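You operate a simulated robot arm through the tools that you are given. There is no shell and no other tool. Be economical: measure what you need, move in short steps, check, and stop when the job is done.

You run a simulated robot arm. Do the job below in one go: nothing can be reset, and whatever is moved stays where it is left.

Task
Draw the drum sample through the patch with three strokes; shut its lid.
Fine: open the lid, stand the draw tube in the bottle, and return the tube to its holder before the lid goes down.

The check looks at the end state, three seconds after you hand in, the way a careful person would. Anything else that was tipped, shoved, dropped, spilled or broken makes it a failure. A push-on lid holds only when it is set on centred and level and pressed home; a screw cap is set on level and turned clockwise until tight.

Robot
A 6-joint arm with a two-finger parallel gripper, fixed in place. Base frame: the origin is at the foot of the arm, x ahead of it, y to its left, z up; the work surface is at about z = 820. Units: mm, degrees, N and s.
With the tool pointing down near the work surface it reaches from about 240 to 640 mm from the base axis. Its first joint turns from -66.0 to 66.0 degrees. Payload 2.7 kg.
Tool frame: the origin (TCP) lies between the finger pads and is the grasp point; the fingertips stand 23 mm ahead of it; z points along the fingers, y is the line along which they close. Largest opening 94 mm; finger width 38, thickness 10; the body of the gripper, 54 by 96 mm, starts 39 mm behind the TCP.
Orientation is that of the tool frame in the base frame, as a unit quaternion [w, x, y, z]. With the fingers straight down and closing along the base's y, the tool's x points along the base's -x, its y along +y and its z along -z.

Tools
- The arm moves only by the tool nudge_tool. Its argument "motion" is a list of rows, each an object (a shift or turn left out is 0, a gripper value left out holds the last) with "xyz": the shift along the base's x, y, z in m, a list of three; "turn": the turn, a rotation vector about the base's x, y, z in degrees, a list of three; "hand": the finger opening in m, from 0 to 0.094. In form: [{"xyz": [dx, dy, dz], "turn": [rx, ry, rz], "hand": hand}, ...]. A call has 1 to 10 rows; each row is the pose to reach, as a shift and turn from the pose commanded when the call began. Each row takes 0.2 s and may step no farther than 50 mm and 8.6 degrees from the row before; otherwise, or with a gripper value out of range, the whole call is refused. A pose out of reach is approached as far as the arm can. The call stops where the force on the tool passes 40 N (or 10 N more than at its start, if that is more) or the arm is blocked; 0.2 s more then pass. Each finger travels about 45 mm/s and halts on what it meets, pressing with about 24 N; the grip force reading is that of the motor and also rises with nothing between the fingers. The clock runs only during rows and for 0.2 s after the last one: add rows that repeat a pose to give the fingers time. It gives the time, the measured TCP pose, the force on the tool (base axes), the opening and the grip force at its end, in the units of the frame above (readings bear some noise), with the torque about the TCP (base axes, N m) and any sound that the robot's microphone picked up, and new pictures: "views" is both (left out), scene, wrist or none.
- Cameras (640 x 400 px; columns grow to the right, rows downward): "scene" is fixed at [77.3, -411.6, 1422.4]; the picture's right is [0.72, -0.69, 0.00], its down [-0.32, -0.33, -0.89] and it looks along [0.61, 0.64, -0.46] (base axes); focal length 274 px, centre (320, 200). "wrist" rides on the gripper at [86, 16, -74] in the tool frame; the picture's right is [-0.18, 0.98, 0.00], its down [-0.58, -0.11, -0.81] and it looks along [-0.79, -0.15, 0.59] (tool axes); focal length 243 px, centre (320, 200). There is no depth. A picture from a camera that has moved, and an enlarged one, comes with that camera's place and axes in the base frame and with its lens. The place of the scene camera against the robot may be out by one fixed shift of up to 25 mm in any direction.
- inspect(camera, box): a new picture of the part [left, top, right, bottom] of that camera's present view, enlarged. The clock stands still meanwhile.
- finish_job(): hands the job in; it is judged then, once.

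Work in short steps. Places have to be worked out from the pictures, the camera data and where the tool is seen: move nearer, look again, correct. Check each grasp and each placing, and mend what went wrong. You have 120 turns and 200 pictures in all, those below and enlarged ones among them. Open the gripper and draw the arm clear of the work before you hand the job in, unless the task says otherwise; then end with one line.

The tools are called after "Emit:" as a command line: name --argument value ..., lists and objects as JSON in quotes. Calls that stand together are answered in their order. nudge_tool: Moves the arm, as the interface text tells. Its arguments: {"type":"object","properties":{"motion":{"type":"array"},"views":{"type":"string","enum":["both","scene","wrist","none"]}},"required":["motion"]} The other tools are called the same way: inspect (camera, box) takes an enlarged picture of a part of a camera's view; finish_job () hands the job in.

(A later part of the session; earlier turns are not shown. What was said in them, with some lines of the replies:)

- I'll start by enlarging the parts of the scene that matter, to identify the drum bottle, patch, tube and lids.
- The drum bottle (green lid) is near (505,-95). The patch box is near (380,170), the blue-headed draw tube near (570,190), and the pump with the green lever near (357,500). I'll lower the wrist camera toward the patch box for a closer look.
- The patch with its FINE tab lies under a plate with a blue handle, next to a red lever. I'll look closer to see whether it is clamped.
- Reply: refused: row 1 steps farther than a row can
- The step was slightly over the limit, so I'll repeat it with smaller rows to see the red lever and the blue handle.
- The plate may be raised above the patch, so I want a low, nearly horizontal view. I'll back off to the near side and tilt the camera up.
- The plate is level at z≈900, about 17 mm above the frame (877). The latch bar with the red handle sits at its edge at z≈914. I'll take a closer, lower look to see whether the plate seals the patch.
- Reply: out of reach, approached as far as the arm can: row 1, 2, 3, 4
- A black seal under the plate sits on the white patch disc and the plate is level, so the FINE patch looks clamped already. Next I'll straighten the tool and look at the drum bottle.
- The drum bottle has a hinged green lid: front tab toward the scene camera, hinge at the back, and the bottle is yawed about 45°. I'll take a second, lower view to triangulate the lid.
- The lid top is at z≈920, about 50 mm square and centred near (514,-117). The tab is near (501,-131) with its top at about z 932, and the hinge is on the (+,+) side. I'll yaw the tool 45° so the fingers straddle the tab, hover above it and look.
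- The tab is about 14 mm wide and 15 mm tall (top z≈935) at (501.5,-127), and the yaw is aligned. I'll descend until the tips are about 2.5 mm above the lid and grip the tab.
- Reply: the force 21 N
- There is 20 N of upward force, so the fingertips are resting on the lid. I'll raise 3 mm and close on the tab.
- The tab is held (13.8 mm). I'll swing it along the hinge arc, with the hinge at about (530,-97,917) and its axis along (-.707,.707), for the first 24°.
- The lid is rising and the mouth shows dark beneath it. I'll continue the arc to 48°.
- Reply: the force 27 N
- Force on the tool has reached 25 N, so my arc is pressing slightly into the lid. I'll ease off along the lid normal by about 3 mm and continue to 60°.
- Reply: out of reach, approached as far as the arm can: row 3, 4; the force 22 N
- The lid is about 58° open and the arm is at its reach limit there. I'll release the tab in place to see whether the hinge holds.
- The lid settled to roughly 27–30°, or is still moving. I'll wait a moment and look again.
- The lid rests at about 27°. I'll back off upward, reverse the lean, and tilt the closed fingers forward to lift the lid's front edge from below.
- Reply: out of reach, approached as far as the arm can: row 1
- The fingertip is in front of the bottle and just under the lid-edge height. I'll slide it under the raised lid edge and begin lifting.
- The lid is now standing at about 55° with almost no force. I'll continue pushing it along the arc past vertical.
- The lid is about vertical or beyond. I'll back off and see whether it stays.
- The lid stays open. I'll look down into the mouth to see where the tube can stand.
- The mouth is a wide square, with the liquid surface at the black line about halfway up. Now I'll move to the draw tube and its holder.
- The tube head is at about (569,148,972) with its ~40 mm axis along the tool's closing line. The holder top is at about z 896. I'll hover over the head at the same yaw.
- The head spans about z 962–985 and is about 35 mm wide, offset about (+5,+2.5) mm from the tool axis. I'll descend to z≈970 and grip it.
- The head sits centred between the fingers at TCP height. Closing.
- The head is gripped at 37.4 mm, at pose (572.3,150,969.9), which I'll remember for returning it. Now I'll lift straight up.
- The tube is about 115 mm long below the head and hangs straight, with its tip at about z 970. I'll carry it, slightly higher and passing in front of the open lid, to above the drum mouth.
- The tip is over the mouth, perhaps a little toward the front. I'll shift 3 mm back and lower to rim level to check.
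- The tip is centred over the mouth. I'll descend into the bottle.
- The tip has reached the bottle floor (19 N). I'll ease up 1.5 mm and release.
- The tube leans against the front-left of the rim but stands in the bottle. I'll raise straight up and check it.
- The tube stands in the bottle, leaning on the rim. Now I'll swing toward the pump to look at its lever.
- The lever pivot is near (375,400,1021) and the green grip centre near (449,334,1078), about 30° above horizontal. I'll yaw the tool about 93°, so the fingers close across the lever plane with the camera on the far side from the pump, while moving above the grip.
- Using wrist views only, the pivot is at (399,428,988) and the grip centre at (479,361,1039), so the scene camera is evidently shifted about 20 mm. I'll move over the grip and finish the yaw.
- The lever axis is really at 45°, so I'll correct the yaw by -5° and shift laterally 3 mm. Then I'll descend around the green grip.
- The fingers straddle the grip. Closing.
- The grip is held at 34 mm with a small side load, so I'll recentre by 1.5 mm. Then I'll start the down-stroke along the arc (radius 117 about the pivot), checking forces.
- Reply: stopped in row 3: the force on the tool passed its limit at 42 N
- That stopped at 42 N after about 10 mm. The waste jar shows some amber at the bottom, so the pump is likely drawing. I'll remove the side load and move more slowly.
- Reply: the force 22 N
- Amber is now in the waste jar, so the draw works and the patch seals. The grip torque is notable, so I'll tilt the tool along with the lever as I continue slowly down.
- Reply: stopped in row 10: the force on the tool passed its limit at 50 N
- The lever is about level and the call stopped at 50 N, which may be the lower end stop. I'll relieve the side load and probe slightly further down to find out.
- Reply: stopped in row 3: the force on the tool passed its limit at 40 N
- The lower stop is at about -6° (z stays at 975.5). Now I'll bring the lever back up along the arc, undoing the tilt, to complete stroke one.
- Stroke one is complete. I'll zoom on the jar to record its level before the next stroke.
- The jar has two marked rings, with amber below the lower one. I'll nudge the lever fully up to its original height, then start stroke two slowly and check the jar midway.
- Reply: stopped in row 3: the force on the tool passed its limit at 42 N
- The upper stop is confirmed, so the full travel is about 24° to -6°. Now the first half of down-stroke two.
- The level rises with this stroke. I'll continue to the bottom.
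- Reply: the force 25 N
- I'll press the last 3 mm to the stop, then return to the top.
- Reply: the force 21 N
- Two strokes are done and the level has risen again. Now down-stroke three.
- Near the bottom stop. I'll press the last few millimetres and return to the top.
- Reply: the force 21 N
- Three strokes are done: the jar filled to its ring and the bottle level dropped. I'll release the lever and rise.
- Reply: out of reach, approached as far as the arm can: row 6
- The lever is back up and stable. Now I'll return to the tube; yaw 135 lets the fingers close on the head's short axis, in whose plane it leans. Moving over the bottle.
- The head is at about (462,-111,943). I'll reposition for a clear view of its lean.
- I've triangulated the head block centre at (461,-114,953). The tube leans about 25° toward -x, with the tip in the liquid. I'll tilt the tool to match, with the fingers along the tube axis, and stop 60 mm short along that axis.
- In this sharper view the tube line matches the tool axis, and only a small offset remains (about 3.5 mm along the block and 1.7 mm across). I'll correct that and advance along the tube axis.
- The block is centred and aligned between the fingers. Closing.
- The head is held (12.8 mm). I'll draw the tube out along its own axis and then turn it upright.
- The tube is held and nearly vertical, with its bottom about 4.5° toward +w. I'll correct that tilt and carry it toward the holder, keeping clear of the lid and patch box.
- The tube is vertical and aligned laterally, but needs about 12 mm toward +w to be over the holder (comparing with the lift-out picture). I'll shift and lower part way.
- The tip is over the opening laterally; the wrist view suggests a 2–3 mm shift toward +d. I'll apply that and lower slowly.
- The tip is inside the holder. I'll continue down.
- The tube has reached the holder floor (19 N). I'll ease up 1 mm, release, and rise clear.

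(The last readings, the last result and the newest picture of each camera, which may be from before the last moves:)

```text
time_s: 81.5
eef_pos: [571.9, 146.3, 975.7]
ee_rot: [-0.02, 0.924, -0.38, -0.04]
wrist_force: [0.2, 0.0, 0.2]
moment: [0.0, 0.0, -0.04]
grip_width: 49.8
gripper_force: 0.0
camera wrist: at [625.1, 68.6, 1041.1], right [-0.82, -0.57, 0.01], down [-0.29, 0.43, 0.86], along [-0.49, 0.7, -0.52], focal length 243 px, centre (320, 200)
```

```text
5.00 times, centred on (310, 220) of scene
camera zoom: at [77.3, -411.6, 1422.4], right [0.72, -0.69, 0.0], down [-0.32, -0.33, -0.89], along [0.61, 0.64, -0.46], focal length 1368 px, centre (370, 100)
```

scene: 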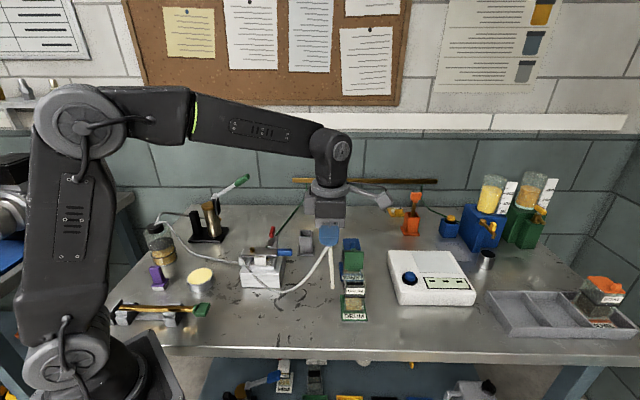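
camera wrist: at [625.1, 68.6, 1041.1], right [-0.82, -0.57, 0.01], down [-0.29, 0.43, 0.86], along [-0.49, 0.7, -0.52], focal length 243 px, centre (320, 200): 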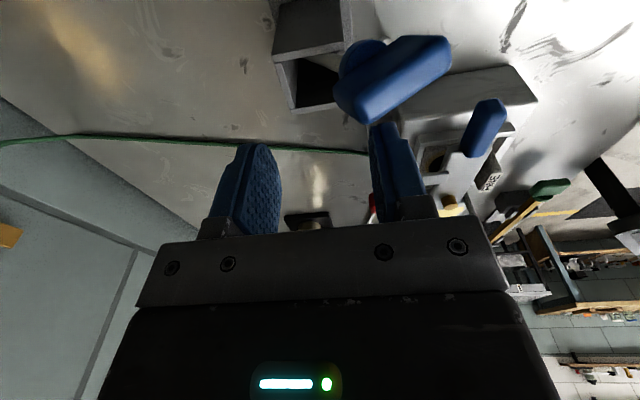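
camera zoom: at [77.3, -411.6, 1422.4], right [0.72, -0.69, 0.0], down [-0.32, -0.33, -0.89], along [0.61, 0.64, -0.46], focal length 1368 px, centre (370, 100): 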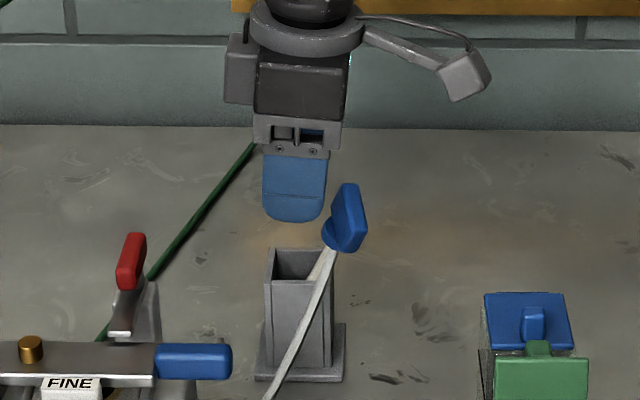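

The tube sits in the holder, leaning against its wall. I'll rise clear and check it is stable.

Emit:
nudge_tool --motion '[{"xyz": [0, 0, 0.03]}, {"xyz": [0, 0, 0.065]}, {"xyz": [0, 0, 0.1]}, {"xyz": [-0.02, 0.0, 0.11]}, {"xyz": [-0.04, 0.0, 0.11]}]' --views "none"

Emit:
inspect --camera "scene" --box '[280, 190, 350, 260]'

Emit:
inspect --camera "wrist" --box '[220, 0, 420, 150]'

```text
time_s: 82.7
eef_pos: [530.6, 143.2, 1084.8]
ee_rot: [-0.02, 0.924, -0.38, -0.04]
wrist_force: [-0.4, -0.5, -0.3]
moment: [0.01, -0.02, 0.0]
grip_width: 49.9
gripper_force: 0.0
```

```text
5.71 times, centred on (315, 225) of scene
camera zoom: at [77.3, -411.6, 1422.4], right [0.72, -0.69, 0.0], down [-0.32, -0.33, -0.89], along [0.61, 0.64, -0.46], focal length 1563 px, centre (349, 57)
```

zoom: 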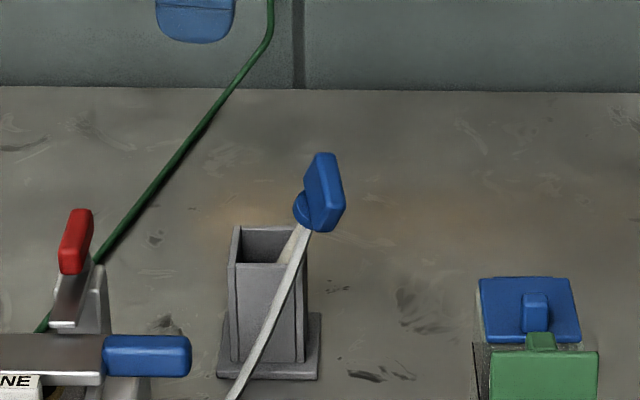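

```text
2.67 times, centred on (320, 75) of wrist
camera zoom: at [584.8, 67.1, 1150.1], right [-0.82, -0.57, 0.01], down [-0.29, 0.43, 0.86], along [-0.49, 0.7, -0.52], focal length 647 px, centre (320, 533)
```

zoom: 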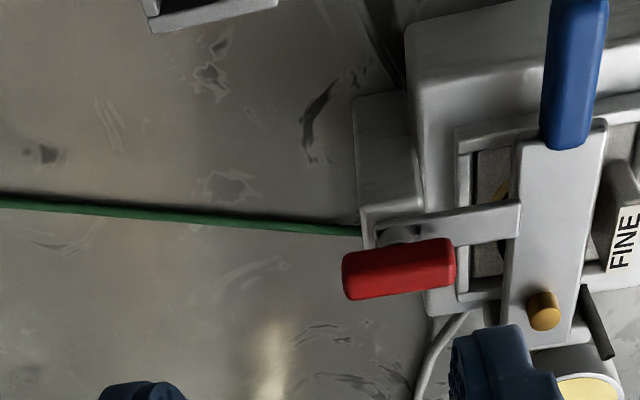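

The tube rests stably in its holder. Now the lid: I'll bring the closed fingers behind the open lid (the +d side, above the TANK bottle) to push it forward.

Emit:
nudge_tool --motion '[{"xyz": [0.0, -0.045, 0.0], "turn": [-1.6, -1.6, 0], "hand": 0.0}, {"xyz": [0.01, -0.09, 0.0], "turn": [-3.2, -3.2, 0], "hand": 0.0}, {"xyz": [0.02, -0.135, -0.005], "turn": [-3.2, -3.2, 0], "hand": 0.0}, {"xyz": [0.03, -0.178, -0.015], "turn": [-3.2, -3.2, 0], "hand": 0.0}, {"xyz": [0.0365, -0.204, -0.03], "turn": [-3.2, -3.2, 0], "hand": 0.0}, {"xyz": [0.0365, -0.204, -0.03], "turn": [-3.2, -3.2, 0], "hand": 0.0}]' --views "both"

Emit:
inspect --camera "wrist" --box '[220, 0, 420, 150]'

Emit:
inspect --camera "scene" --box '[310, 190, 410, 320]'

```text
time_s: 84.1
eef_pos: [564.8, -61.9, 1052.6]
ee_rot: [-0.005, 0.925, -0.38, -0.003]
wrist_force: [-0.9, 0.8, -0.2]
moment: [-0.01, 0.01, -0.04]
grip_width: 0.2
gripper_force: 24.3
camera wrist: at [615.4, -134.4, 1125.8], right [-0.82, -0.57, 0.0], down [-0.33, 0.48, 0.81], along [-0.46, 0.67, -0.58], focal length 243 px, centre (320, 200)
```

scene: 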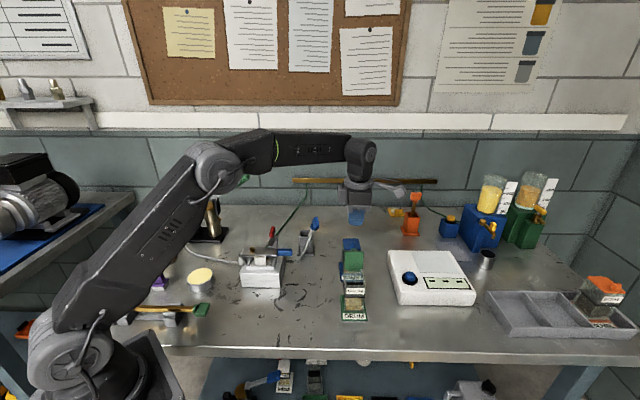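
wrist: 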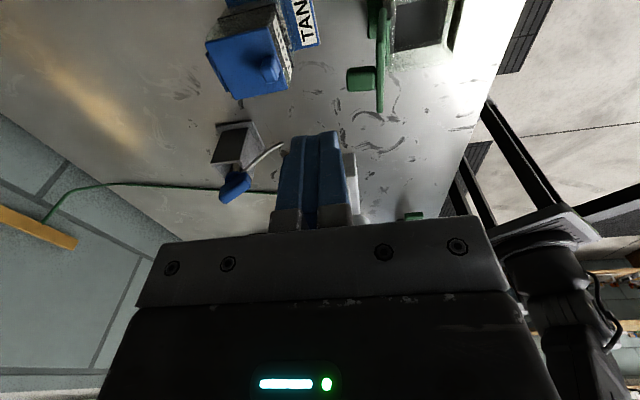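

```text
2.67 times, centred on (320, 75) of wrist
camera zoom: at [615.4, -134.4, 1125.8], right [-0.82, -0.57, 0.0], down [-0.33, 0.48, 0.81], along [-0.46, 0.67, -0.58], focal length 647 px, centre (320, 533)
```

zoom: 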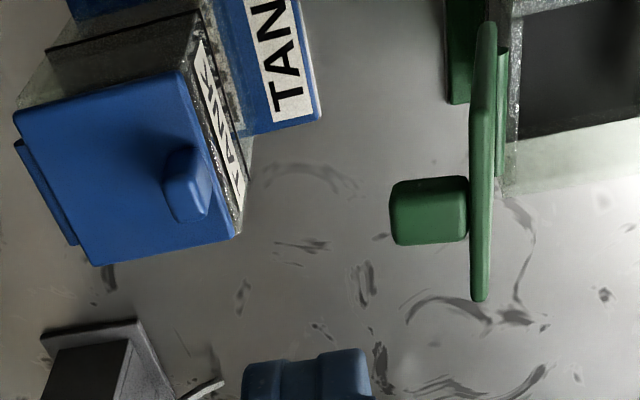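

```text
3.08 times, centred on (360, 255) of scene
camera zoom: at [77.3, -411.6, 1422.4], right [0.72, -0.69, 0.0], down [-0.32, -0.33, -0.89], along [0.61, 0.64, -0.46], focal length 842 px, centre (197, 31)
```

zoom: 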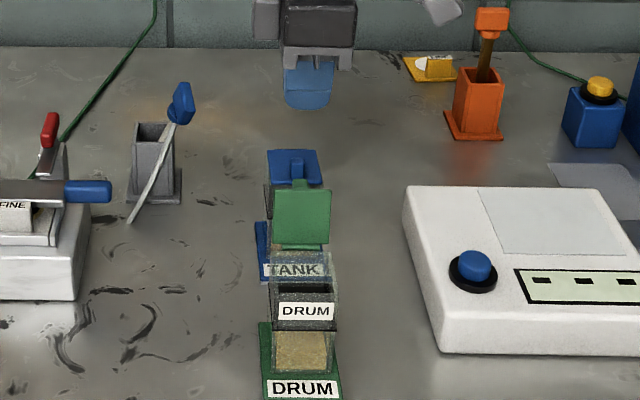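

Seen edge-on, the lid is about vertical with the tab on its back, and there is a clear gap to the TANK bottle. I'll descend behind the tab and push the lid forward (-d).

Emit:
nudge_tool --motion '[{"xyz": [0, 0, -0.03]}, {"xyz": [0, 0, -0.06]}, {"xyz": [0, 0, -0.085]}, {"xyz": [0, 0, -0.085]}]' --views "none"

Emit:
inspect --camera "wrist" --box '[220, 50, 420, 200]'

```text
time_s: 85.1
eef_pos: [567.7, -61.2, 970.9]
ee_rot: [-0.005, 0.925, -0.38, -0.003]
wrist_force: [-0.3, -0.2, -0.2]
moment: [-0.01, 0.0, 0.04]
grip_width: 0.1
gripper_force: 24.3
```

```text
2.67 times, centred on (320, 125) of wrist
camera zoom: at [617.7, -135.1, 1043.2], right [-0.82, -0.57, 0.0], down [-0.33, 0.48, 0.81], along [-0.46, 0.67, -0.58], focal length 647 px, centre (320, 400)
```

zoom: 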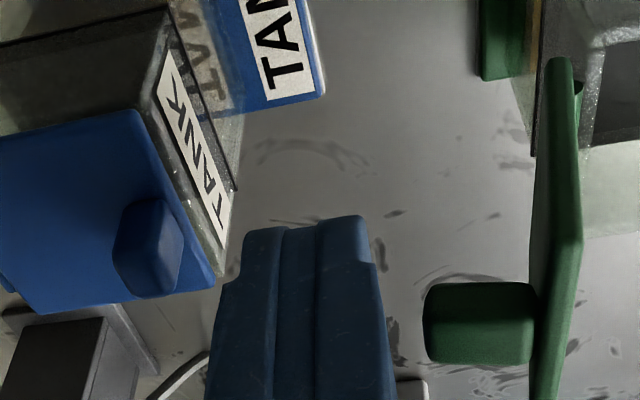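

Emit:
nudge_tool --motion '[{"xyz": [-0.005, -0.005, 0]}, {"xyz": [-0.01, -0.01, 0]}, {"xyz": [-0.015, -0.015, 0]}, {"xyz": [-0.02, -0.02, 0]}, {"xyz": [-0.025, -0.025, 0]}, {"xyz": [-0.03, -0.03, 0]}, {"xyz": [-0.035, -0.035, 0]}]' --views "none"

Emit:
inspect --camera "wrist" --box '[220, 50, 420, 200]'

Emit:
inspect --camera "scene" --box '[310, 210, 400, 330]'

```text
time_s: 86.7
eef_pos: [532.8, -94.7, 971.5]
ee_rot: [-0.005, 0.925, -0.38, -0.004]
wrist_force: [1.1, 2.3, 4.5]
moment: [-0.05, 0.04, -0.02]
grip_width: 0.0
gripper_force: 24.0
```

```text
2.67 times, centred on (320, 125) of wrist
camera zoom: at [582.5, -166.6, 1043.8], right [-0.82, -0.57, 0.0], down [-0.33, 0.48, 0.81], along [-0.46, 0.67, -0.58], focal length 647 px, centre (320, 400)
```

zoom: 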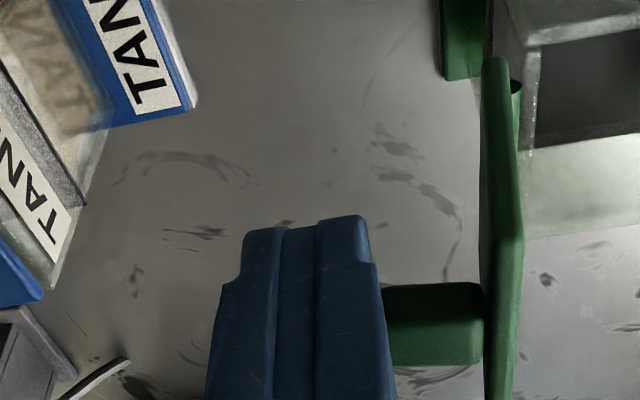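

```text
3.33 times, centred on (355, 270) of scene
camera zoom: at [77.3, -411.5, 1422.5], right [0.72, -0.69, 0.0], down [-0.32, -0.33, -0.89], along [0.61, 0.64, -0.46], focal length 912 px, centre (203, -33)
```

zoom: 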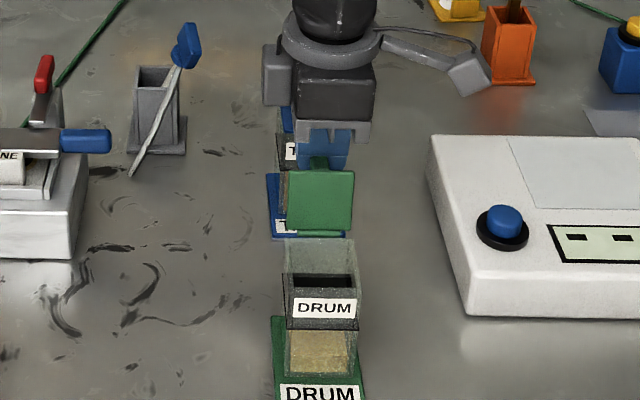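

The scene shows that pushing the tab slid the bottle about 38 mm toward the front instead of turning the stiff hinge. I must stop pushing that way. I'll back off, rise, and instead pinch the lid with its tab from above and rotate it with a moment.

Emit:
nudge_tool --motion '[{"xyz": [0.008, 0.008, 0]}, {"xyz": [0.008, 0.008, 0.03]}, {"xyz": [0.008, 0.008, 0.06], "hand": 0.03}, {"xyz": [0.008, 0.008, 0.07], "hand": 0.06}, {"xyz": [0.008, 0.008, 0.07], "hand": 0.06}]' --views "wrist"

Emit:
inspect --camera "wrist" --box '[220, 0, 420, 150]'

Emit:
inspect --camera "scene" --box '[310, 220, 400, 340]'

```text
time_s: 87.9
eef_pos: [541.6, -85.8, 1038.5]
ee_rot: [-0.005, 0.925, -0.38, -0.004]
wrist_force: [0.7, -0.1, -0.5]
moment: [0.0, -0.02, 0.02]
grip_width: 59.8
gripper_force: 0.2
camera wrist: at [590.7, -158.2, 1112.0], right [-0.82, -0.57, 0.0], down [-0.33, 0.48, 0.81], along [-0.46, 0.67, -0.58], focal length 243 px, centre (320, 200)
```

wrist: 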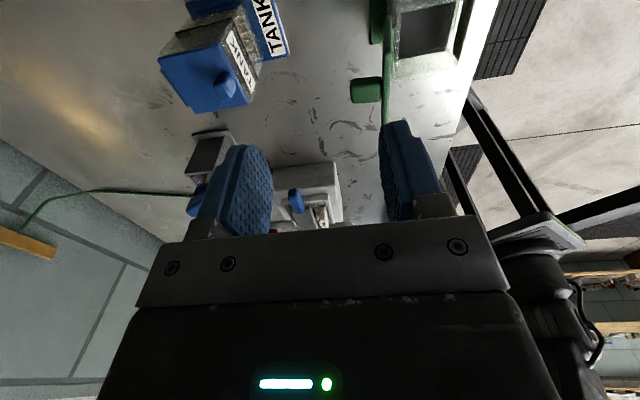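

```text
2.67 times, centred on (320, 75) of wrist
camera zoom: at [590.7, -158.2, 1112.0], right [-0.82, -0.57, 0.0], down [-0.33, 0.48, 0.81], along [-0.46, 0.67, -0.58], focal length 647 px, centre (320, 533)
```

zoom: 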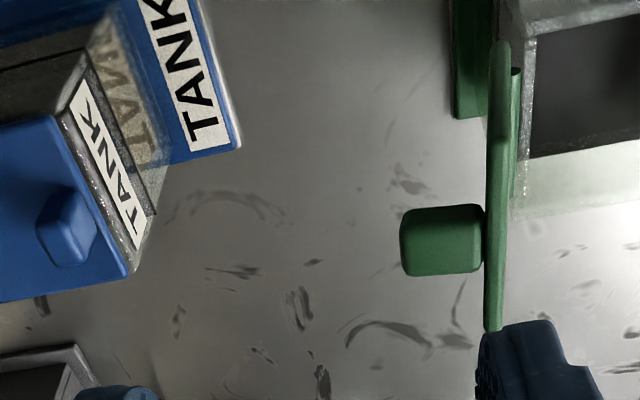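

```text
3.33 times, centred on (355, 280) of scene
camera zoom: at [77.3, -411.6, 1422.4], right [0.72, -0.69, 0.0], down [-0.32, -0.33, -0.89], along [0.61, 0.64, -0.46], focal length 912 px, centre (203, -67)
```

zoom: 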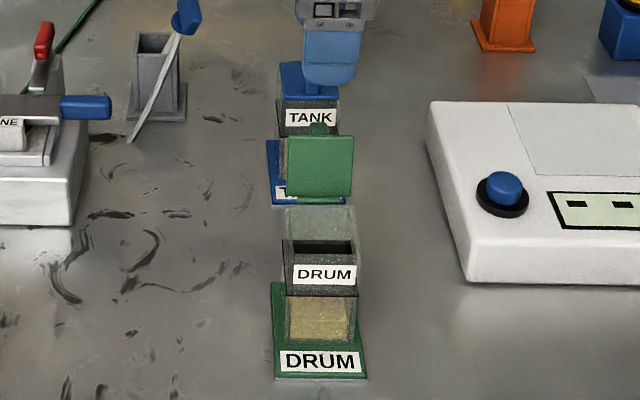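

The lid plate's top is at d≈280 and w≈436, with the tab behind it out to d≈300. I'll straddle the plate and tab together with the fingers from above.

Emit:
nudge_tool --motion '[{"xyz": [-0.015, -0.009, 0]}, {"xyz": [-0.029, -0.018, 0]}, {"xyz": [-0.029, -0.018, -0.03]}, {"xyz": [-0.029, -0.018, -0.06]}, {"xyz": [-0.029, -0.018, -0.0715]}, {"xyz": [-0.029, -0.018, -0.0715]}]' --views "wrist"

Emit:
inspect --camera "wrist" --box '[220, 50, 420, 200]'

```text
time_s: 89.3
eef_pos: [513.1, -103.9, 967.6]
ee_rot: [-0.005, 0.925, -0.381, -0.004]
wrist_force: [-0.5, 0.2, 1.4]
moment: [-0.02, 0.0, 0.02]
grip_width: 59.8
gripper_force: 0.1
camera wrist: at [563.4, -176.3, 1040.1], right [-0.82, -0.57, 0.0], down [-0.33, 0.48, 0.81], along [-0.46, 0.67, -0.58], focal length 243 px, centre (320, 200)
```

wrist: 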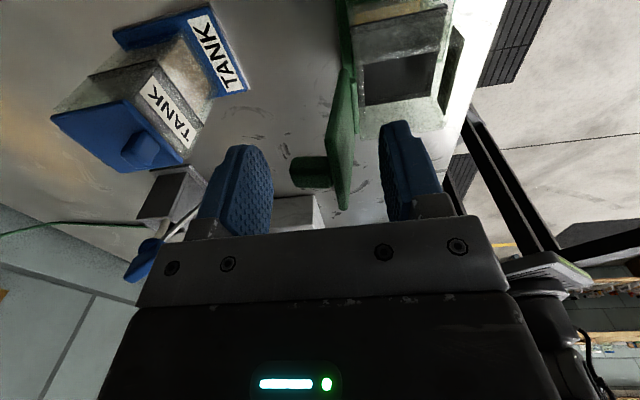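

```text
2.67 times, centred on (320, 125) of wrist
camera zoom: at [563.4, -176.3, 1040.1], right [-0.82, -0.57, 0.0], down [-0.33, 0.48, 0.81], along [-0.46, 0.67, -0.58], focal length 647 px, centre (320, 400)
```

zoom: 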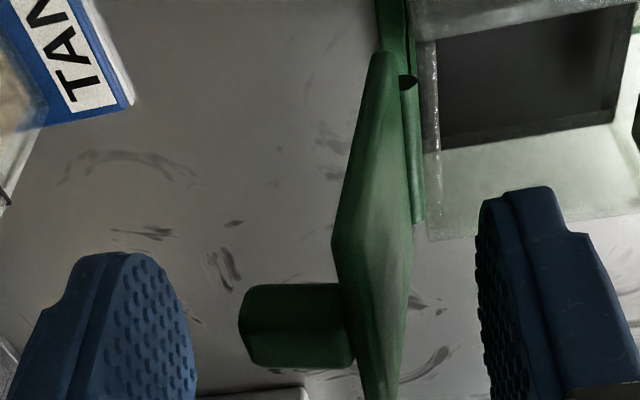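

The plate and tab are centred between the fingers. Closing on them.

Emit:
nudge_tool --motion '[{"xyz": [0, 0, 0], "hand": 0.045}, {"xyz": [0, 0, 0], "hand": 0.03}, {"xyz": [0, 0, 0], "hand": 0.015}, {"xyz": [0, 0, 0], "hand": 0.01}]' --views "none"

Emit:
inspect --camera "wrist" --box '[220, 50, 420, 200]'

Emit:
inspect --camera "scene" --box '[310, 220, 400, 340]'

```text
time_s: 90.3
eef_pos: [513.6, -101.9, 968.8]
ee_rot: [-0.005, 0.925, -0.38, -0.003]
wrist_force: [-1.7, 0.5, 6.5]
moment: [0.05, 0.26, -0.01]
grip_width: 24.6
gripper_force: 24.3
```

```text
2.67 times, centred on (320, 125) of wrist
camera zoom: at [563.4, -176.3, 1041.3], right [-0.82, -0.57, -0.01], down [-0.34, 0.48, 0.81], along [-0.46, 0.67, -0.58], focal length 647 px, centre (320, 400)
```

zoom: 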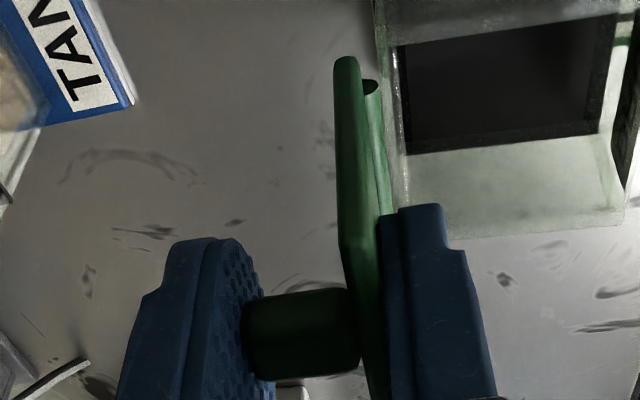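

```text
3.33 times, centred on (355, 280) of scene
camera zoom: at [77.2, -411.5, 1422.5], right [0.72, -0.69, 0.0], down [-0.32, -0.33, -0.89], along [0.61, 0.64, -0.46], focal length 912 px, centre (203, -67)
```

zoom: 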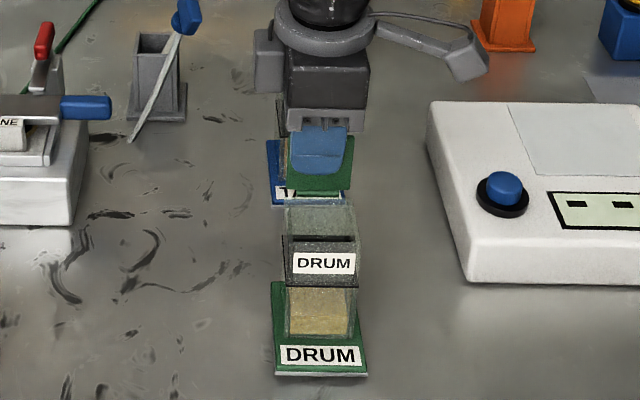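

The lid is pinched (24.6 mm). I'll rotate it closed about the hinge with a matching arc, 24° first.

Emit:
nudge_tool --motion '[{"xyz": [-0.0026, -0.0026, 0.0008], "turn": [2.83, -2.83, 0]}, {"xyz": [-0.0052, -0.0052, 0.0014], "turn": [5.66, -5.66, 0]}, {"xyz": [-0.0078, -0.0078, 0.0018], "turn": [8.5, -8.5, 0]}, {"xyz": [-0.0105, -0.0105, 0.0018], "turn": [11.3, -11.3, 0]}, {"xyz": [-0.0131, -0.0131, 0.0016], "turn": [14.1, -14.1, 0]}, {"xyz": [-0.0158, -0.0158, 0.0012], "turn": [17, -17, 0]}]' --views "none"

Emit:
inspect --camera "wrist" --box '[220, 50, 420, 200]'

Emit:
inspect --camera "scene" --box '[310, 220, 400, 340]'

```text
time_s: 91.7
eef_pos: [494.9, -119.6, 969.4]
ee_rot: [-0.198, 0.904, -0.37, 0.077]
wrist_force: [-1.0, -2.6, 4.3]
moment: [-0.06, -0.01, 0.02]
grip_width: 25.0
gripper_force: 24.0
```

```text
2.67 times, centred on (320, 125) of wrist
camera zoom: at [525.8, -212.6, 1028.9], right [-0.76, -0.51, -0.41], down [-0.58, 0.24, 0.78], along [-0.3, 0.83, -0.47], focal length 647 px, centre (320, 400)
```

zoom: 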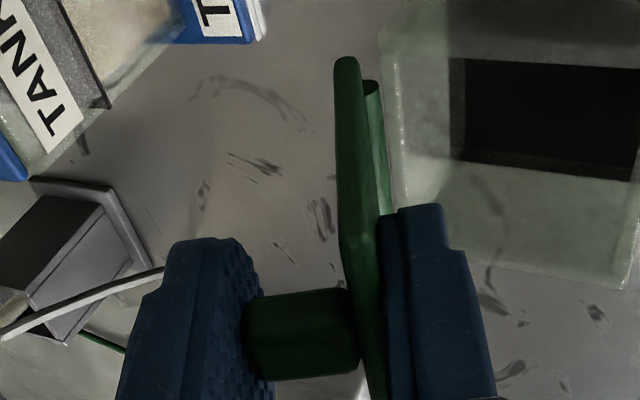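

```text
3.33 times, centred on (355, 280) of scene
camera zoom: at [77.3, -411.6, 1422.4], right [0.72, -0.69, 0.0], down [-0.32, -0.33, -0.89], along [0.61, 0.64, -0.46], focal length 912 px, centre (203, -67)
```

zoom: 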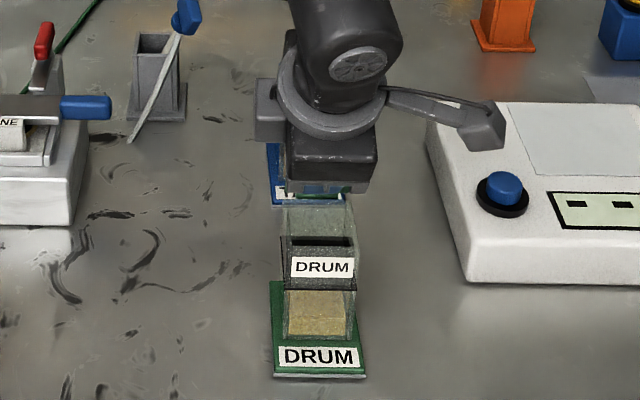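

Emit:
inspect --camera "scene" --box '[330, 270, 380, 335]'

```text
6.15 times, centred on (355, 302) of scene
camera zoom: at [77.3, -411.6, 1422.4], right [0.72, -0.69, 0.0], down [-0.32, -0.33, -0.89], along [0.61, 0.64, -0.46], focal length 1683 px, centre (105, -431)
```

zoom: 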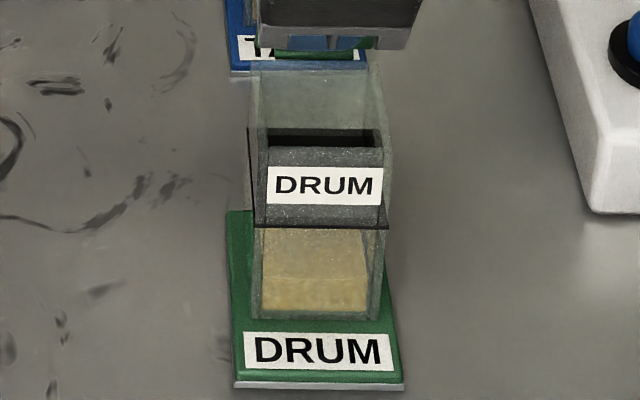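

The bottle is upright and the lid is rotating. I'll continue another 24°.

Emit:
nudge_tool --motion '[{"xyz": [-0.0026, -0.0026, -0.0007], "turn": [2.83, -2.83, 0]}, {"xyz": [-0.0052, -0.0052, -0.0017], "turn": [5.66, -5.66, 0]}, {"xyz": [-0.0076, -0.0076, -0.0029], "turn": [8.5, -8.5, 0]}, {"xyz": [-0.0101, -0.0101, -0.0044], "turn": [11.3, -11.3, 0]}, {"xyz": [-0.0124, -0.0124, -0.0061], "turn": [14.1, -14.1, 0]}, {"xyz": [-0.0148, -0.0148, -0.008], "turn": [17, -17, 0]}]' --views "none"

Emit:
inspect --camera "wrist" --box '[220, 50, 420, 200]'

Emit:
inspect --camera "scene" --box '[310, 220, 400, 340]'

```text
time_s: 93.1
eef_pos: [574.0, -104.2, 1052.3]
ee_rot: [-0.365, 0.845, -0.367, 0.134]
wrist_force: [0.1, -0.4, 0.1]
moment: [0.0, 0.0, 0.03]
grip_width: 10.1
gripper_force: 0.0
out of reach, approached as far as the arm can: row 1, 2, 3, 4, 5, 6
```

```text
2.67 times, centred on (320, 125) of wrist
camera zoom: at [588.9, -213.5, 1089.1], right [-0.64, -0.32, -0.69], down [-0.75, 0.05, 0.66], along [-0.18, 0.94, -0.27], focal length 647 px, centre (320, 400)
```

zoom: 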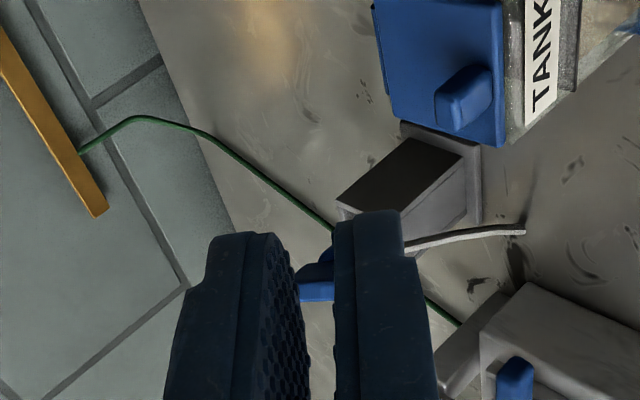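

```text
3.33 times, centred on (355, 280) of scene
camera zoom: at [77.3, -411.6, 1422.4], right [0.72, -0.69, 0.0], down [-0.32, -0.33, -0.89], along [0.61, 0.64, -0.46], focal length 912 px, centre (203, -67)
```

zoom: 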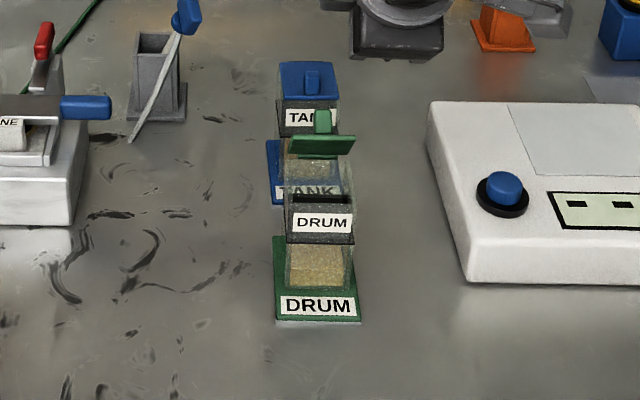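

That rotation went out of reach and the arm jumped. It dragged the bottle back close to its original spot, still upright, with the lid now about 27° open and the gripper clear. I'll rise and straighten the tool carefully, staying high.

Emit:
nudge_tool --motion '[{"xyz": [0.02, 0.005, 0.045], "turn": [-6, 6, 0]}, {"xyz": [0.03, 0.01, 0.09], "turn": [-12, 12, 0]}, {"xyz": [0.03, 0.01, 0.13], "turn": [-18, 18, 0]}, {"xyz": [0.03, 0.01, 0.14], "turn": [-24, 24, 0]}, {"xyz": [0.03, 0.01, 0.14], "turn": [-30, 30, 0]}, {"xyz": [0.03, 0.01, 0.14], "turn": [-34, 34, 0]}, {"xyz": [0.03, 0.01, 0.14], "turn": [-34, 34, 0]}]' --views "both"

Emit:
inspect --camera "scene" --box '[310, 220, 400, 340]'

Emit:
inspect --camera "wrist" --box '[220, 0, 420, 150]'

```text
time_s: 94.7
eef_pos: [562.8, -89.2, 1168.6]
ee_rot: [0.001, 0.916, -0.402, -0.007]
wrist_force: [-0.5, -0.8, -0.1]
moment: [-0.03, 0.0, -0.01]
grip_width: 9.9
gripper_force: 0.0
out of reach, approached as far as the arm can: row 3, 4, 5, 6, 7
camera wrist: at [610.7, -164.6, 1240.8], right [-0.85, -0.53, 0.01], down [-0.3, 0.5, 0.81], along [-0.44, 0.69, -0.58], focal length 243 px, centre (320, 200)
```

scene: 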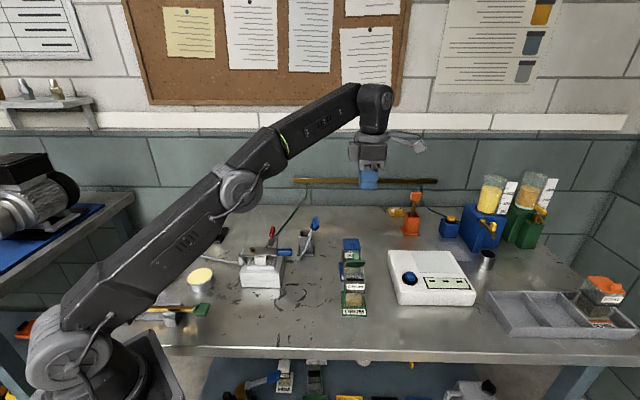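
wrist: 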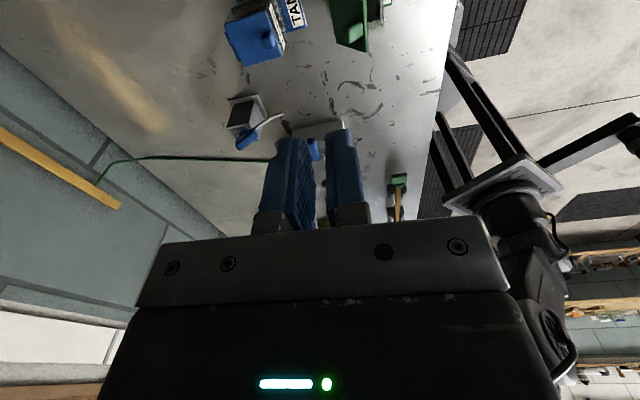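

```text
3.33 times, centred on (355, 280) of scene
camera zoom: at [77.3, -411.6, 1422.4], right [0.72, -0.69, 0.0], down [-0.32, -0.33, -0.89], along [0.61, 0.64, -0.46], focal length 912 px, centre (203, -67)
```

zoom: 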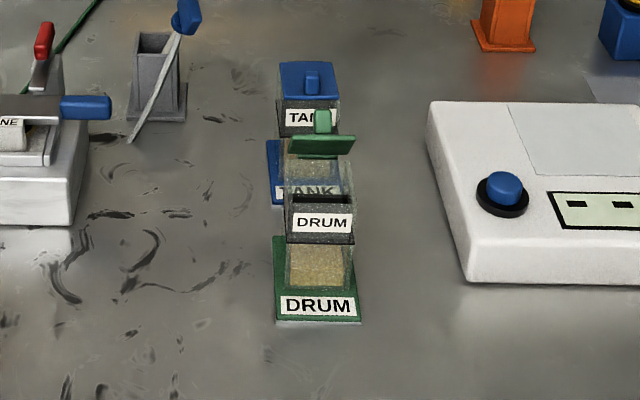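

```text
2.67 times, centred on (320, 75) of wrist
camera zoom: at [610.7, -164.6, 1240.8], right [-0.85, -0.53, 0.01], down [-0.3, 0.5, 0.81], along [-0.44, 0.69, -0.58], focal length 647 px, centre (320, 533)
```

zoom: 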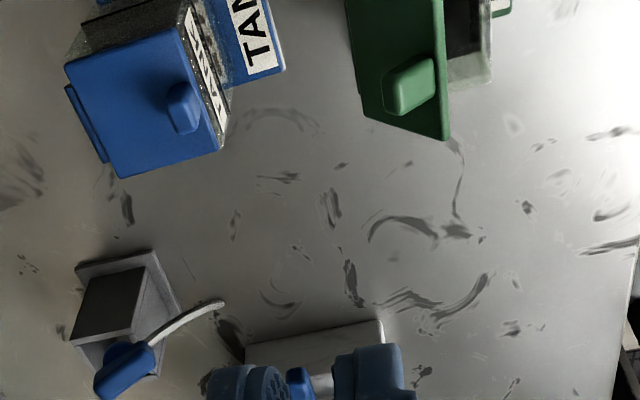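

The lid is about 45° open and the bottle is near its original spot. I'll make a small test move down to confirm the command reference after the reach limit.

Emit:
nudge_tool --motion '[{"xyz": [-0.015, -0.01, -0.03], "hand": 0.0}, {"xyz": [-0.02, -0.015, -0.04], "hand": 0.0}, {"xyz": [-0.02, -0.015, -0.04], "hand": 0.0}]' --views "none"

```text
time_s: 95.5
eef_pos: [543.9, -106.2, 1128.3]
ee_rot: [0.017, 0.915, -0.402, -0.016]
wrist_force: [0.4, 1.3, -0.7]
moment: [0.01, -0.02, -0.02]
grip_width: 0.1
gripper_force: 23.9
```

Relative motion is consistent again. I'll measure the bottle and lid from here.

Emit:
inspect --camera "wrist" --box '[240, 0, 440, 125]'

```text
3.20 times, centred on (340, 62) of wrist
camera zoom: at [592.9, -178.2, 1202.1], right [-0.85, -0.53, 0.04], down [-0.28, 0.52, 0.81], along [-0.45, 0.67, -0.59], focal length 776 px, centre (256, 640)
```

zoom: 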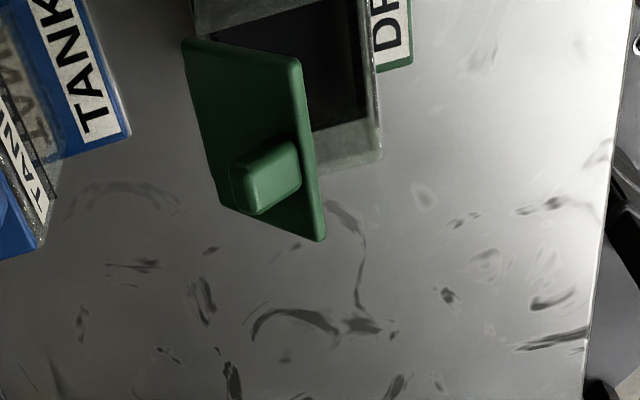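

The lid is about 55° open, its hinge is at d≈316, and the rim corner has shifted only about 8 mm from the original. I'll move the closed fingers above the tab to press the lid down nearly vertically.

Emit:
nudge_tool --motion '[{"xyz": [-0.008, 0.005, -0.04]}, {"xyz": [-0.017, 0.0105, -0.08]}, {"xyz": [-0.017, 0.0105, -0.12]}, {"xyz": [-0.017, 0.0105, -0.12]}]' --views "none"

Emit:
inspect --camera "wrist" --box '[220, 20, 420, 170]'

Emit:
inspect --camera "scene" --box '[310, 220, 400, 340]'

```text
time_s: 96.5
eef_pos: [525.3, -91.9, 1010.0]
ee_rot: [0.017, 0.916, -0.401, -0.016]
wrist_force: [0.2, 0.2, -0.4]
moment: [0.02, -0.05, 0.01]
grip_width: 0.0
gripper_force: 24.1
```

```text
2.67 times, centred on (320, 95) of wrist
camera zoom: at [575.1, -165.3, 1082.7], right [-0.85, -0.53, 0.04], down [-0.28, 0.52, 0.81], along [-0.45, 0.67, -0.59], focal length 647 px, centre (320, 480)
```

zoom: 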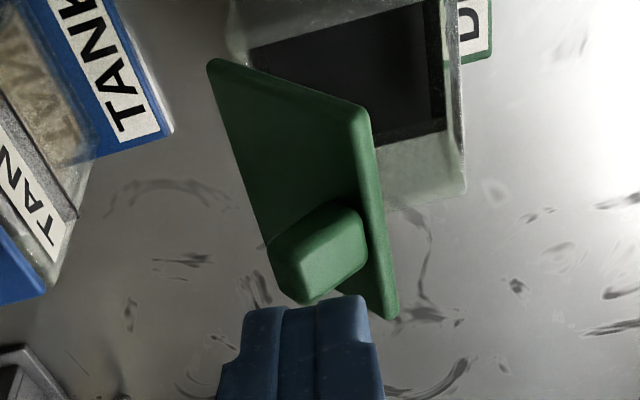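

```text
3.33 times, centred on (355, 280) of scene
camera zoom: at [77.3, -411.6, 1422.4], right [0.72, -0.69, 0.0], down [-0.32, -0.33, -0.89], along [0.61, 0.64, -0.46], focal length 912 px, centre (203, -67)
```

zoom: 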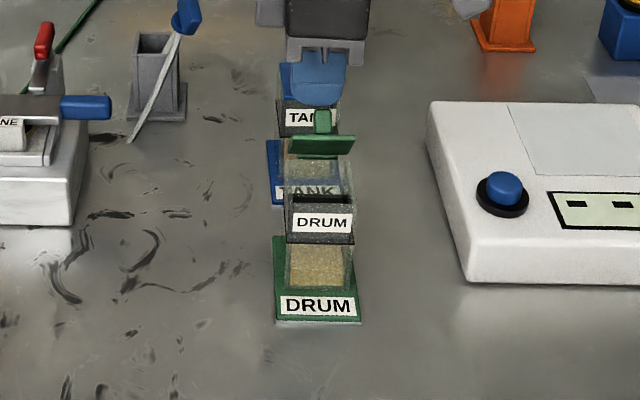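

The tip is right above the tab. I'll descend with a slight forward drift, following the tab's arc.

Emit:
nudge_tool --motion '[{"xyz": [-0.002, -0.002, -0.012]}, {"xyz": [-0.002, -0.002, -0.022]}, {"xyz": [-0.0045, -0.0045, -0.0255]}, {"xyz": [-0.007, -0.007, -0.028]}, {"xyz": [-0.0092, -0.0092, -0.0305]}, {"xyz": [-0.0113, -0.0113, -0.033]}, {"xyz": [-0.0134, -0.0134, -0.036]}]' --views "none"

Emit:
inspect --camera "wrist" --box '[220, 50, 420, 200]'

Emit:
inspect --camera "scene" --box '[310, 220, 400, 340]'

```text
time_s: 98.1
eef_pos: [512.3, -107.4, 973.8]
ee_rot: [0.017, 0.915, -0.402, -0.015]
wrist_force: [-0.2, -0.2, -0.4]
moment: [-0.05, 0.0, 0.0]
grip_width: 0.2
gripper_force: 23.7
```

```text
2.67 times, centred on (320, 125) of wrist
camera zoom: at [561.1, -180.5, 1046.8], right [-0.85, -0.53, 0.05], down [-0.28, 0.52, 0.81], along [-0.45, 0.67, -0.59], focal length 647 px, centre (320, 400)
```

zoom: 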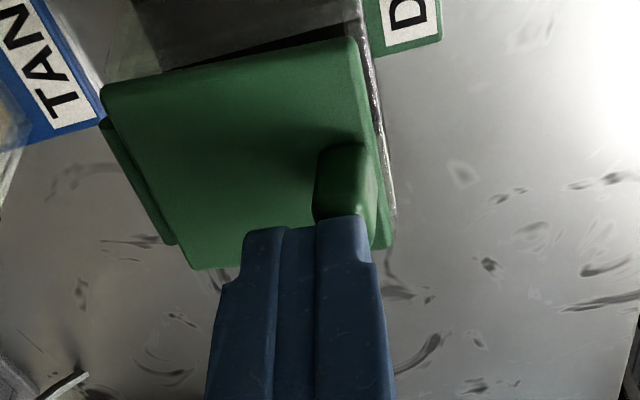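

```text
3.33 times, centred on (355, 280) of scene
camera zoom: at [77.3, -411.6, 1422.4], right [0.72, -0.69, 0.0], down [-0.32, -0.33, -0.89], along [0.61, 0.64, -0.46], focal length 912 px, centre (203, -67)
```

zoom: 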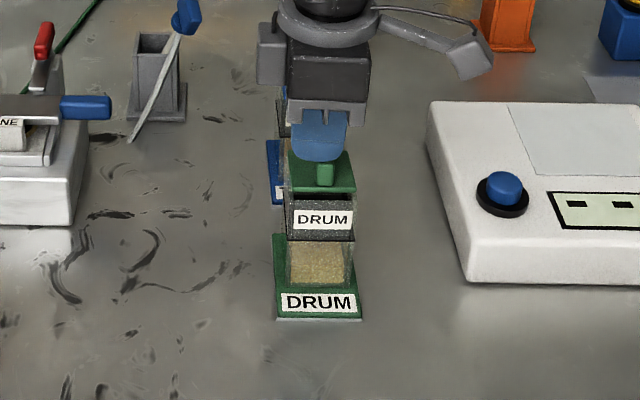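

The lid is nearly down. I'll centre the fingertip over the tab and press the lid home.

Emit:
nudge_tool --motion '[{"xyz": [0, 0, 0.005]}, {"xyz": [-0.0045, -0.0045, 0.005]}, {"xyz": [-0.0045, -0.0045, -0.004]}, {"xyz": [-0.0055, -0.0055, -0.009]}, {"xyz": [-0.0055, -0.0055, -0.013]}, {"xyz": [-0.0055, -0.0055, -0.016]}, {"xyz": [-0.0055, -0.0055, -0.019]}]' --views "none"

Emit:
inspect --camera "scene" --box '[310, 220, 400, 340]'

```text
time_s: 99.5
eef_pos: [507.8, -111.8, 967.2]
ee_rot: [0.016, 0.916, -0.4, -0.01]
wrist_force: [-2.7, 1.0, 9.5]
moment: [0.01, 0.01, -0.02]
grip_width: 0.0
gripper_force: 24.4
stopped in row 6: the force on the tool passed its limit at 45 N (the readings are from after the stop); the commanded pose is now the measured one
```

```text
3.33 times, centred on (355, 280) of scene
camera zoom: at [77.1, -411.5, 1422.5], right [0.72, -0.69, 0.0], down [-0.32, -0.33, -0.89], along [0.61, 0.64, -0.46], focal length 912 px, centre (203, -67)
```

zoom: 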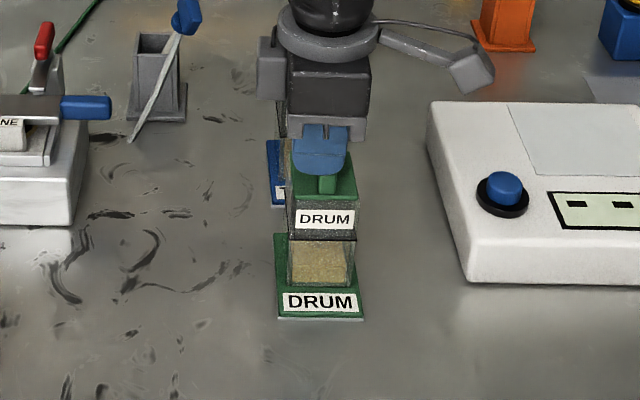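

It pressed to 45 N. I'll lift and inspect how well the lid is seated.

Emit:
nudge_tool --motion '[{"xyz": [0, 0, 0.03]}, {"xyz": [0.0, 0.0, 0.06]}, {"xyz": [0.015, -0.015, 0.09]}]' --views "none"

Emit:
inspect --camera "scene" --box '[335, 255, 375, 320]'

Emit:
inspect --camera "wrist" --box '[240, 0, 400, 120]'

```text
time_s: 100.2
eef_pos: [520.5, -126.6, 1054.9]
ee_rot: [0.017, 0.916, -0.401, -0.012]
wrist_force: [0.3, -0.5, -0.2]
moment: [0.0, -0.02, 0.0]
grip_width: 0.1
gripper_force: 24.6
```

```text
6.15 times, centred on (355, 288) of scene
camera zoom: at [77.3, -411.6, 1422.4], right [0.72, -0.69, 0.0], down [-0.32, -0.33, -0.89], along [0.61, 0.64, -0.46], focal length 1683 px, centre (105, -338)
```

zoom: 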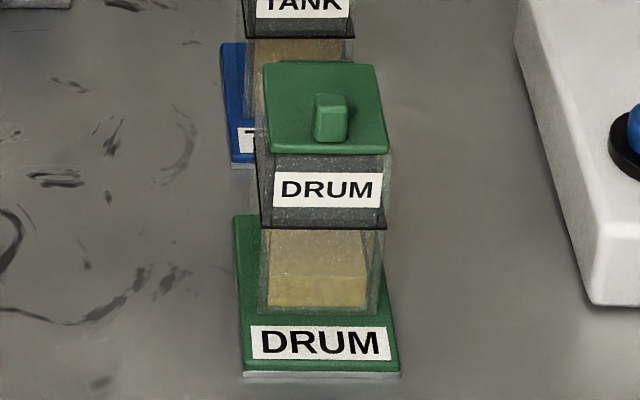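

```text
3.33 times, centred on (320, 60) of wrist
camera zoom: at [570.6, -199.5, 1128.0], right [-0.85, -0.53, 0.04], down [-0.29, 0.52, 0.81], along [-0.45, 0.67, -0.59], focal length 809 px, centre (320, 667)
```

zoom: 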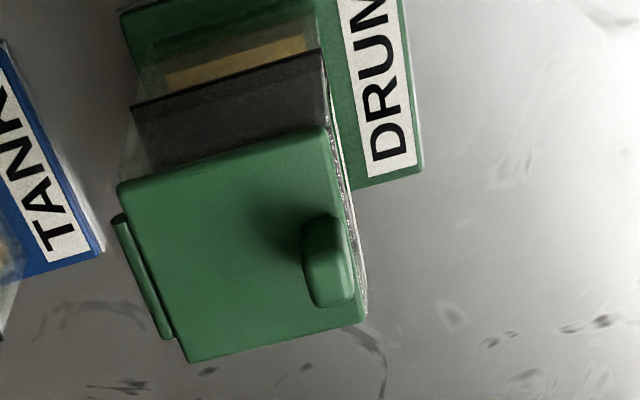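

The lid looks flush. To be sure it is home, I'll press once more, slowly, on the tab side and read the contact height.

Emit:
nudge_tool --motion '[{"xyz": [-0.012, 0.014, -0.04]}, {"xyz": [-0.012, 0.014, -0.08]}, {"xyz": [-0.012, 0.014, -0.084]}, {"xyz": [-0.012, 0.014, -0.087]}, {"xyz": [-0.012, 0.014, -0.09]}, {"xyz": [-0.012, 0.014, -0.093]}, {"xyz": [-0.012, 0.014, -0.096]}, {"xyz": [-0.012, 0.014, -0.099]}]' --views "none"

```text
time_s: 101.8
eef_pos: [510.7, -113.7, 965.5]
ee_rot: [0.016, 0.916, -0.4, -0.006]
wrist_force: [-2.2, 1.8, 10.8]
moment: [0.02, 0.07, 0.0]
grip_width: 0.0
gripper_force: 23.9
stopped in row 7: the force on the tool passed its limit at 44 N (the readings are from after the stop); the commanded pose is now the measured one
```

The lid holds firmly at 44 N. I'll retreat upward, open the gripper, and check the whole scene.

Emit:
nudge_tool --motion '[{"xyz": [0, 0, 0.04]}, {"xyz": [0, 0, 0.08]}, {"xyz": [-0.02, 0.0, 0.12], "hand": 0.04}, {"xyz": [-0.05, 0.03, 0.15], "hand": 0.08}, {"xyz": [-0.09, 0.05, 0.17], "hand": 0.08}, {"xyz": [-0.13, 0.07, 0.19], "hand": 0.08}, {"xyz": [-0.17, 0.08, 0.2], "hand": 0.08}]' --views "scene"

Emit:
inspect --camera "scene" --box '[335, 255, 375, 320]'

Emit:
inspect --camera "scene" --box '[130, 160, 350, 300]'

```text
refused: row 4 steps farther than a row can; nothing moved
```

```text
6.15 times, centred on (355, 288) of scene
camera zoom: at [77.1, -411.5, 1422.5], right [0.72, -0.69, 0.0], down [-0.32, -0.33, -0.89], along [0.61, 0.64, -0.46], focal length 1683 px, centre (105, -338)
```

zoom: 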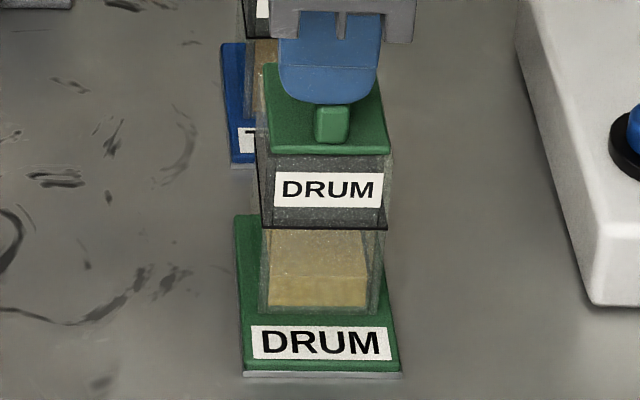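

```text
2.86 times, centred on (240, 230) of scene
camera zoom: at [77.1, -411.5, 1422.5], right [0.72, -0.69, 0.0], down [-0.32, -0.33, -0.89], along [0.61, 0.64, -0.46], focal length 782 px, centre (549, 114)
```

zoom: 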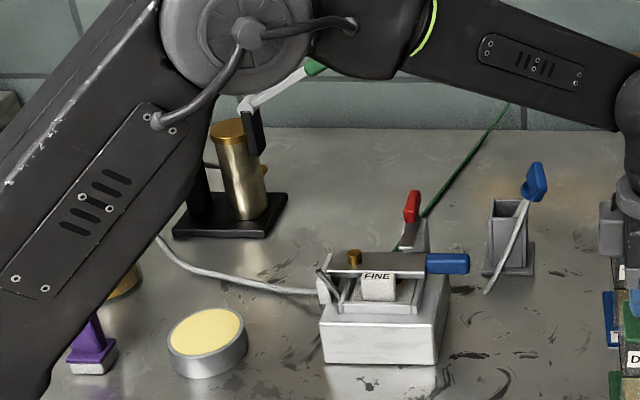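

One step was too long and refused, so I'll repeat the retreat with shorter rows.

Emit:
nudge_tool --motion '[{"xyz": [0, 0, 0.04]}, {"xyz": [0, 0, 0.08]}, {"xyz": [-0.01, 0.0, 0.12], "hand": 0.04}, {"xyz": [-0.035, 0.015, 0.15], "hand": 0.08}, {"xyz": [-0.065, 0.03, 0.17], "hand": 0.08}, {"xyz": [-0.1, 0.045, 0.185], "hand": 0.08}, {"xyz": [-0.135, 0.06, 0.195], "hand": 0.08}]' --views "both"

Emit:
inspect --camera "scene" --box '[335, 255, 375, 320]'

Emit:
inspect --camera "scene" --box '[130, 160, 350, 300]'

```text
time_s: 103.5
eef_pos: [374.2, -53.3, 1159.1]
ee_rot: [0.016, 0.916, -0.401, -0.007]
wrist_force: [-0.3, 0.1, 0.5]
moment: [0.03, -0.02, -0.02]
grip_width: 79.7
gripper_force: 0.0
camera wrist: at [422.6, -127.1, 1233.6], right [-0.85, -0.53, 0.04], down [-0.29, 0.52, 0.8], along [-0.44, 0.67, -0.6], focal length 243 px, centre (320, 200)
```

scene: 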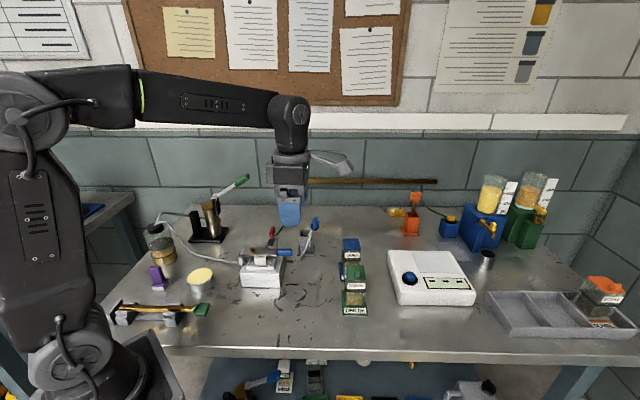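
wrist: 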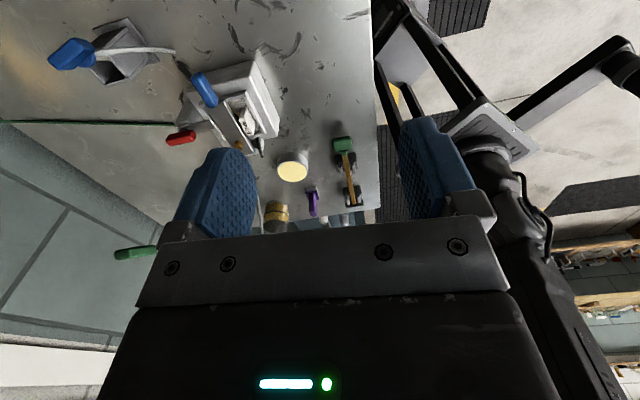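

```text
6.15 times, centred on (355, 288) of scene
camera zoom: at [77.3, -411.6, 1422.4], right [0.72, -0.69, 0.0], down [-0.32, -0.33, -0.89], along [0.61, 0.64, -0.46], focal length 1683 px, centre (105, -338)
```

zoom: 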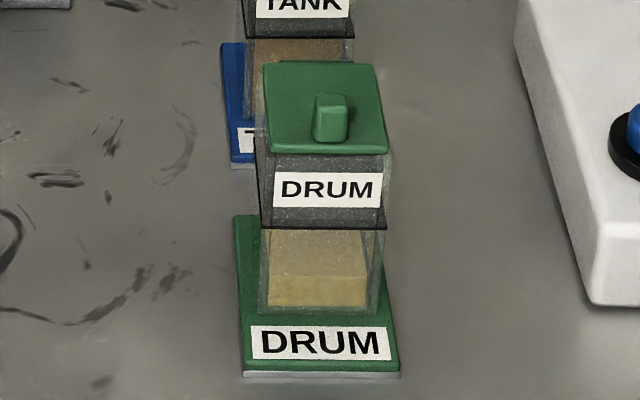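

```text
2.86 times, centred on (240, 230) of scene
camera zoom: at [77.3, -411.6, 1422.4], right [0.72, -0.69, 0.0], down [-0.32, -0.33, -0.89], along [0.61, 0.64, -0.46], focal length 782 px, centre (549, 114)
```

zoom: 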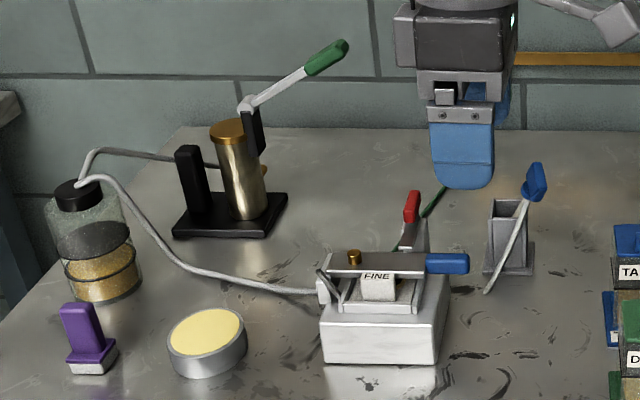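

All three strokes of the drum sample are drawn through the FINE patch, the tube is back in its holder leaning on the wall, and the drum's lid is shut and pressed to about 45 N; the drum bottle got shoved while I was closing the lid and ended upright about 10 mm from where it started, and the arm is clear with the gripper open.

Emit:
finish_job

```text
The job is handed in.
```

I handed the job in with the drum sample drawn through the FINE patch in three full strokes, the tube back in its holder (leaning on the wall), and the drum's lid shut and pressed to about 45 N. The drum bottle was shoved while I closed the lid and stands upright about 10 mm from its starting spot.
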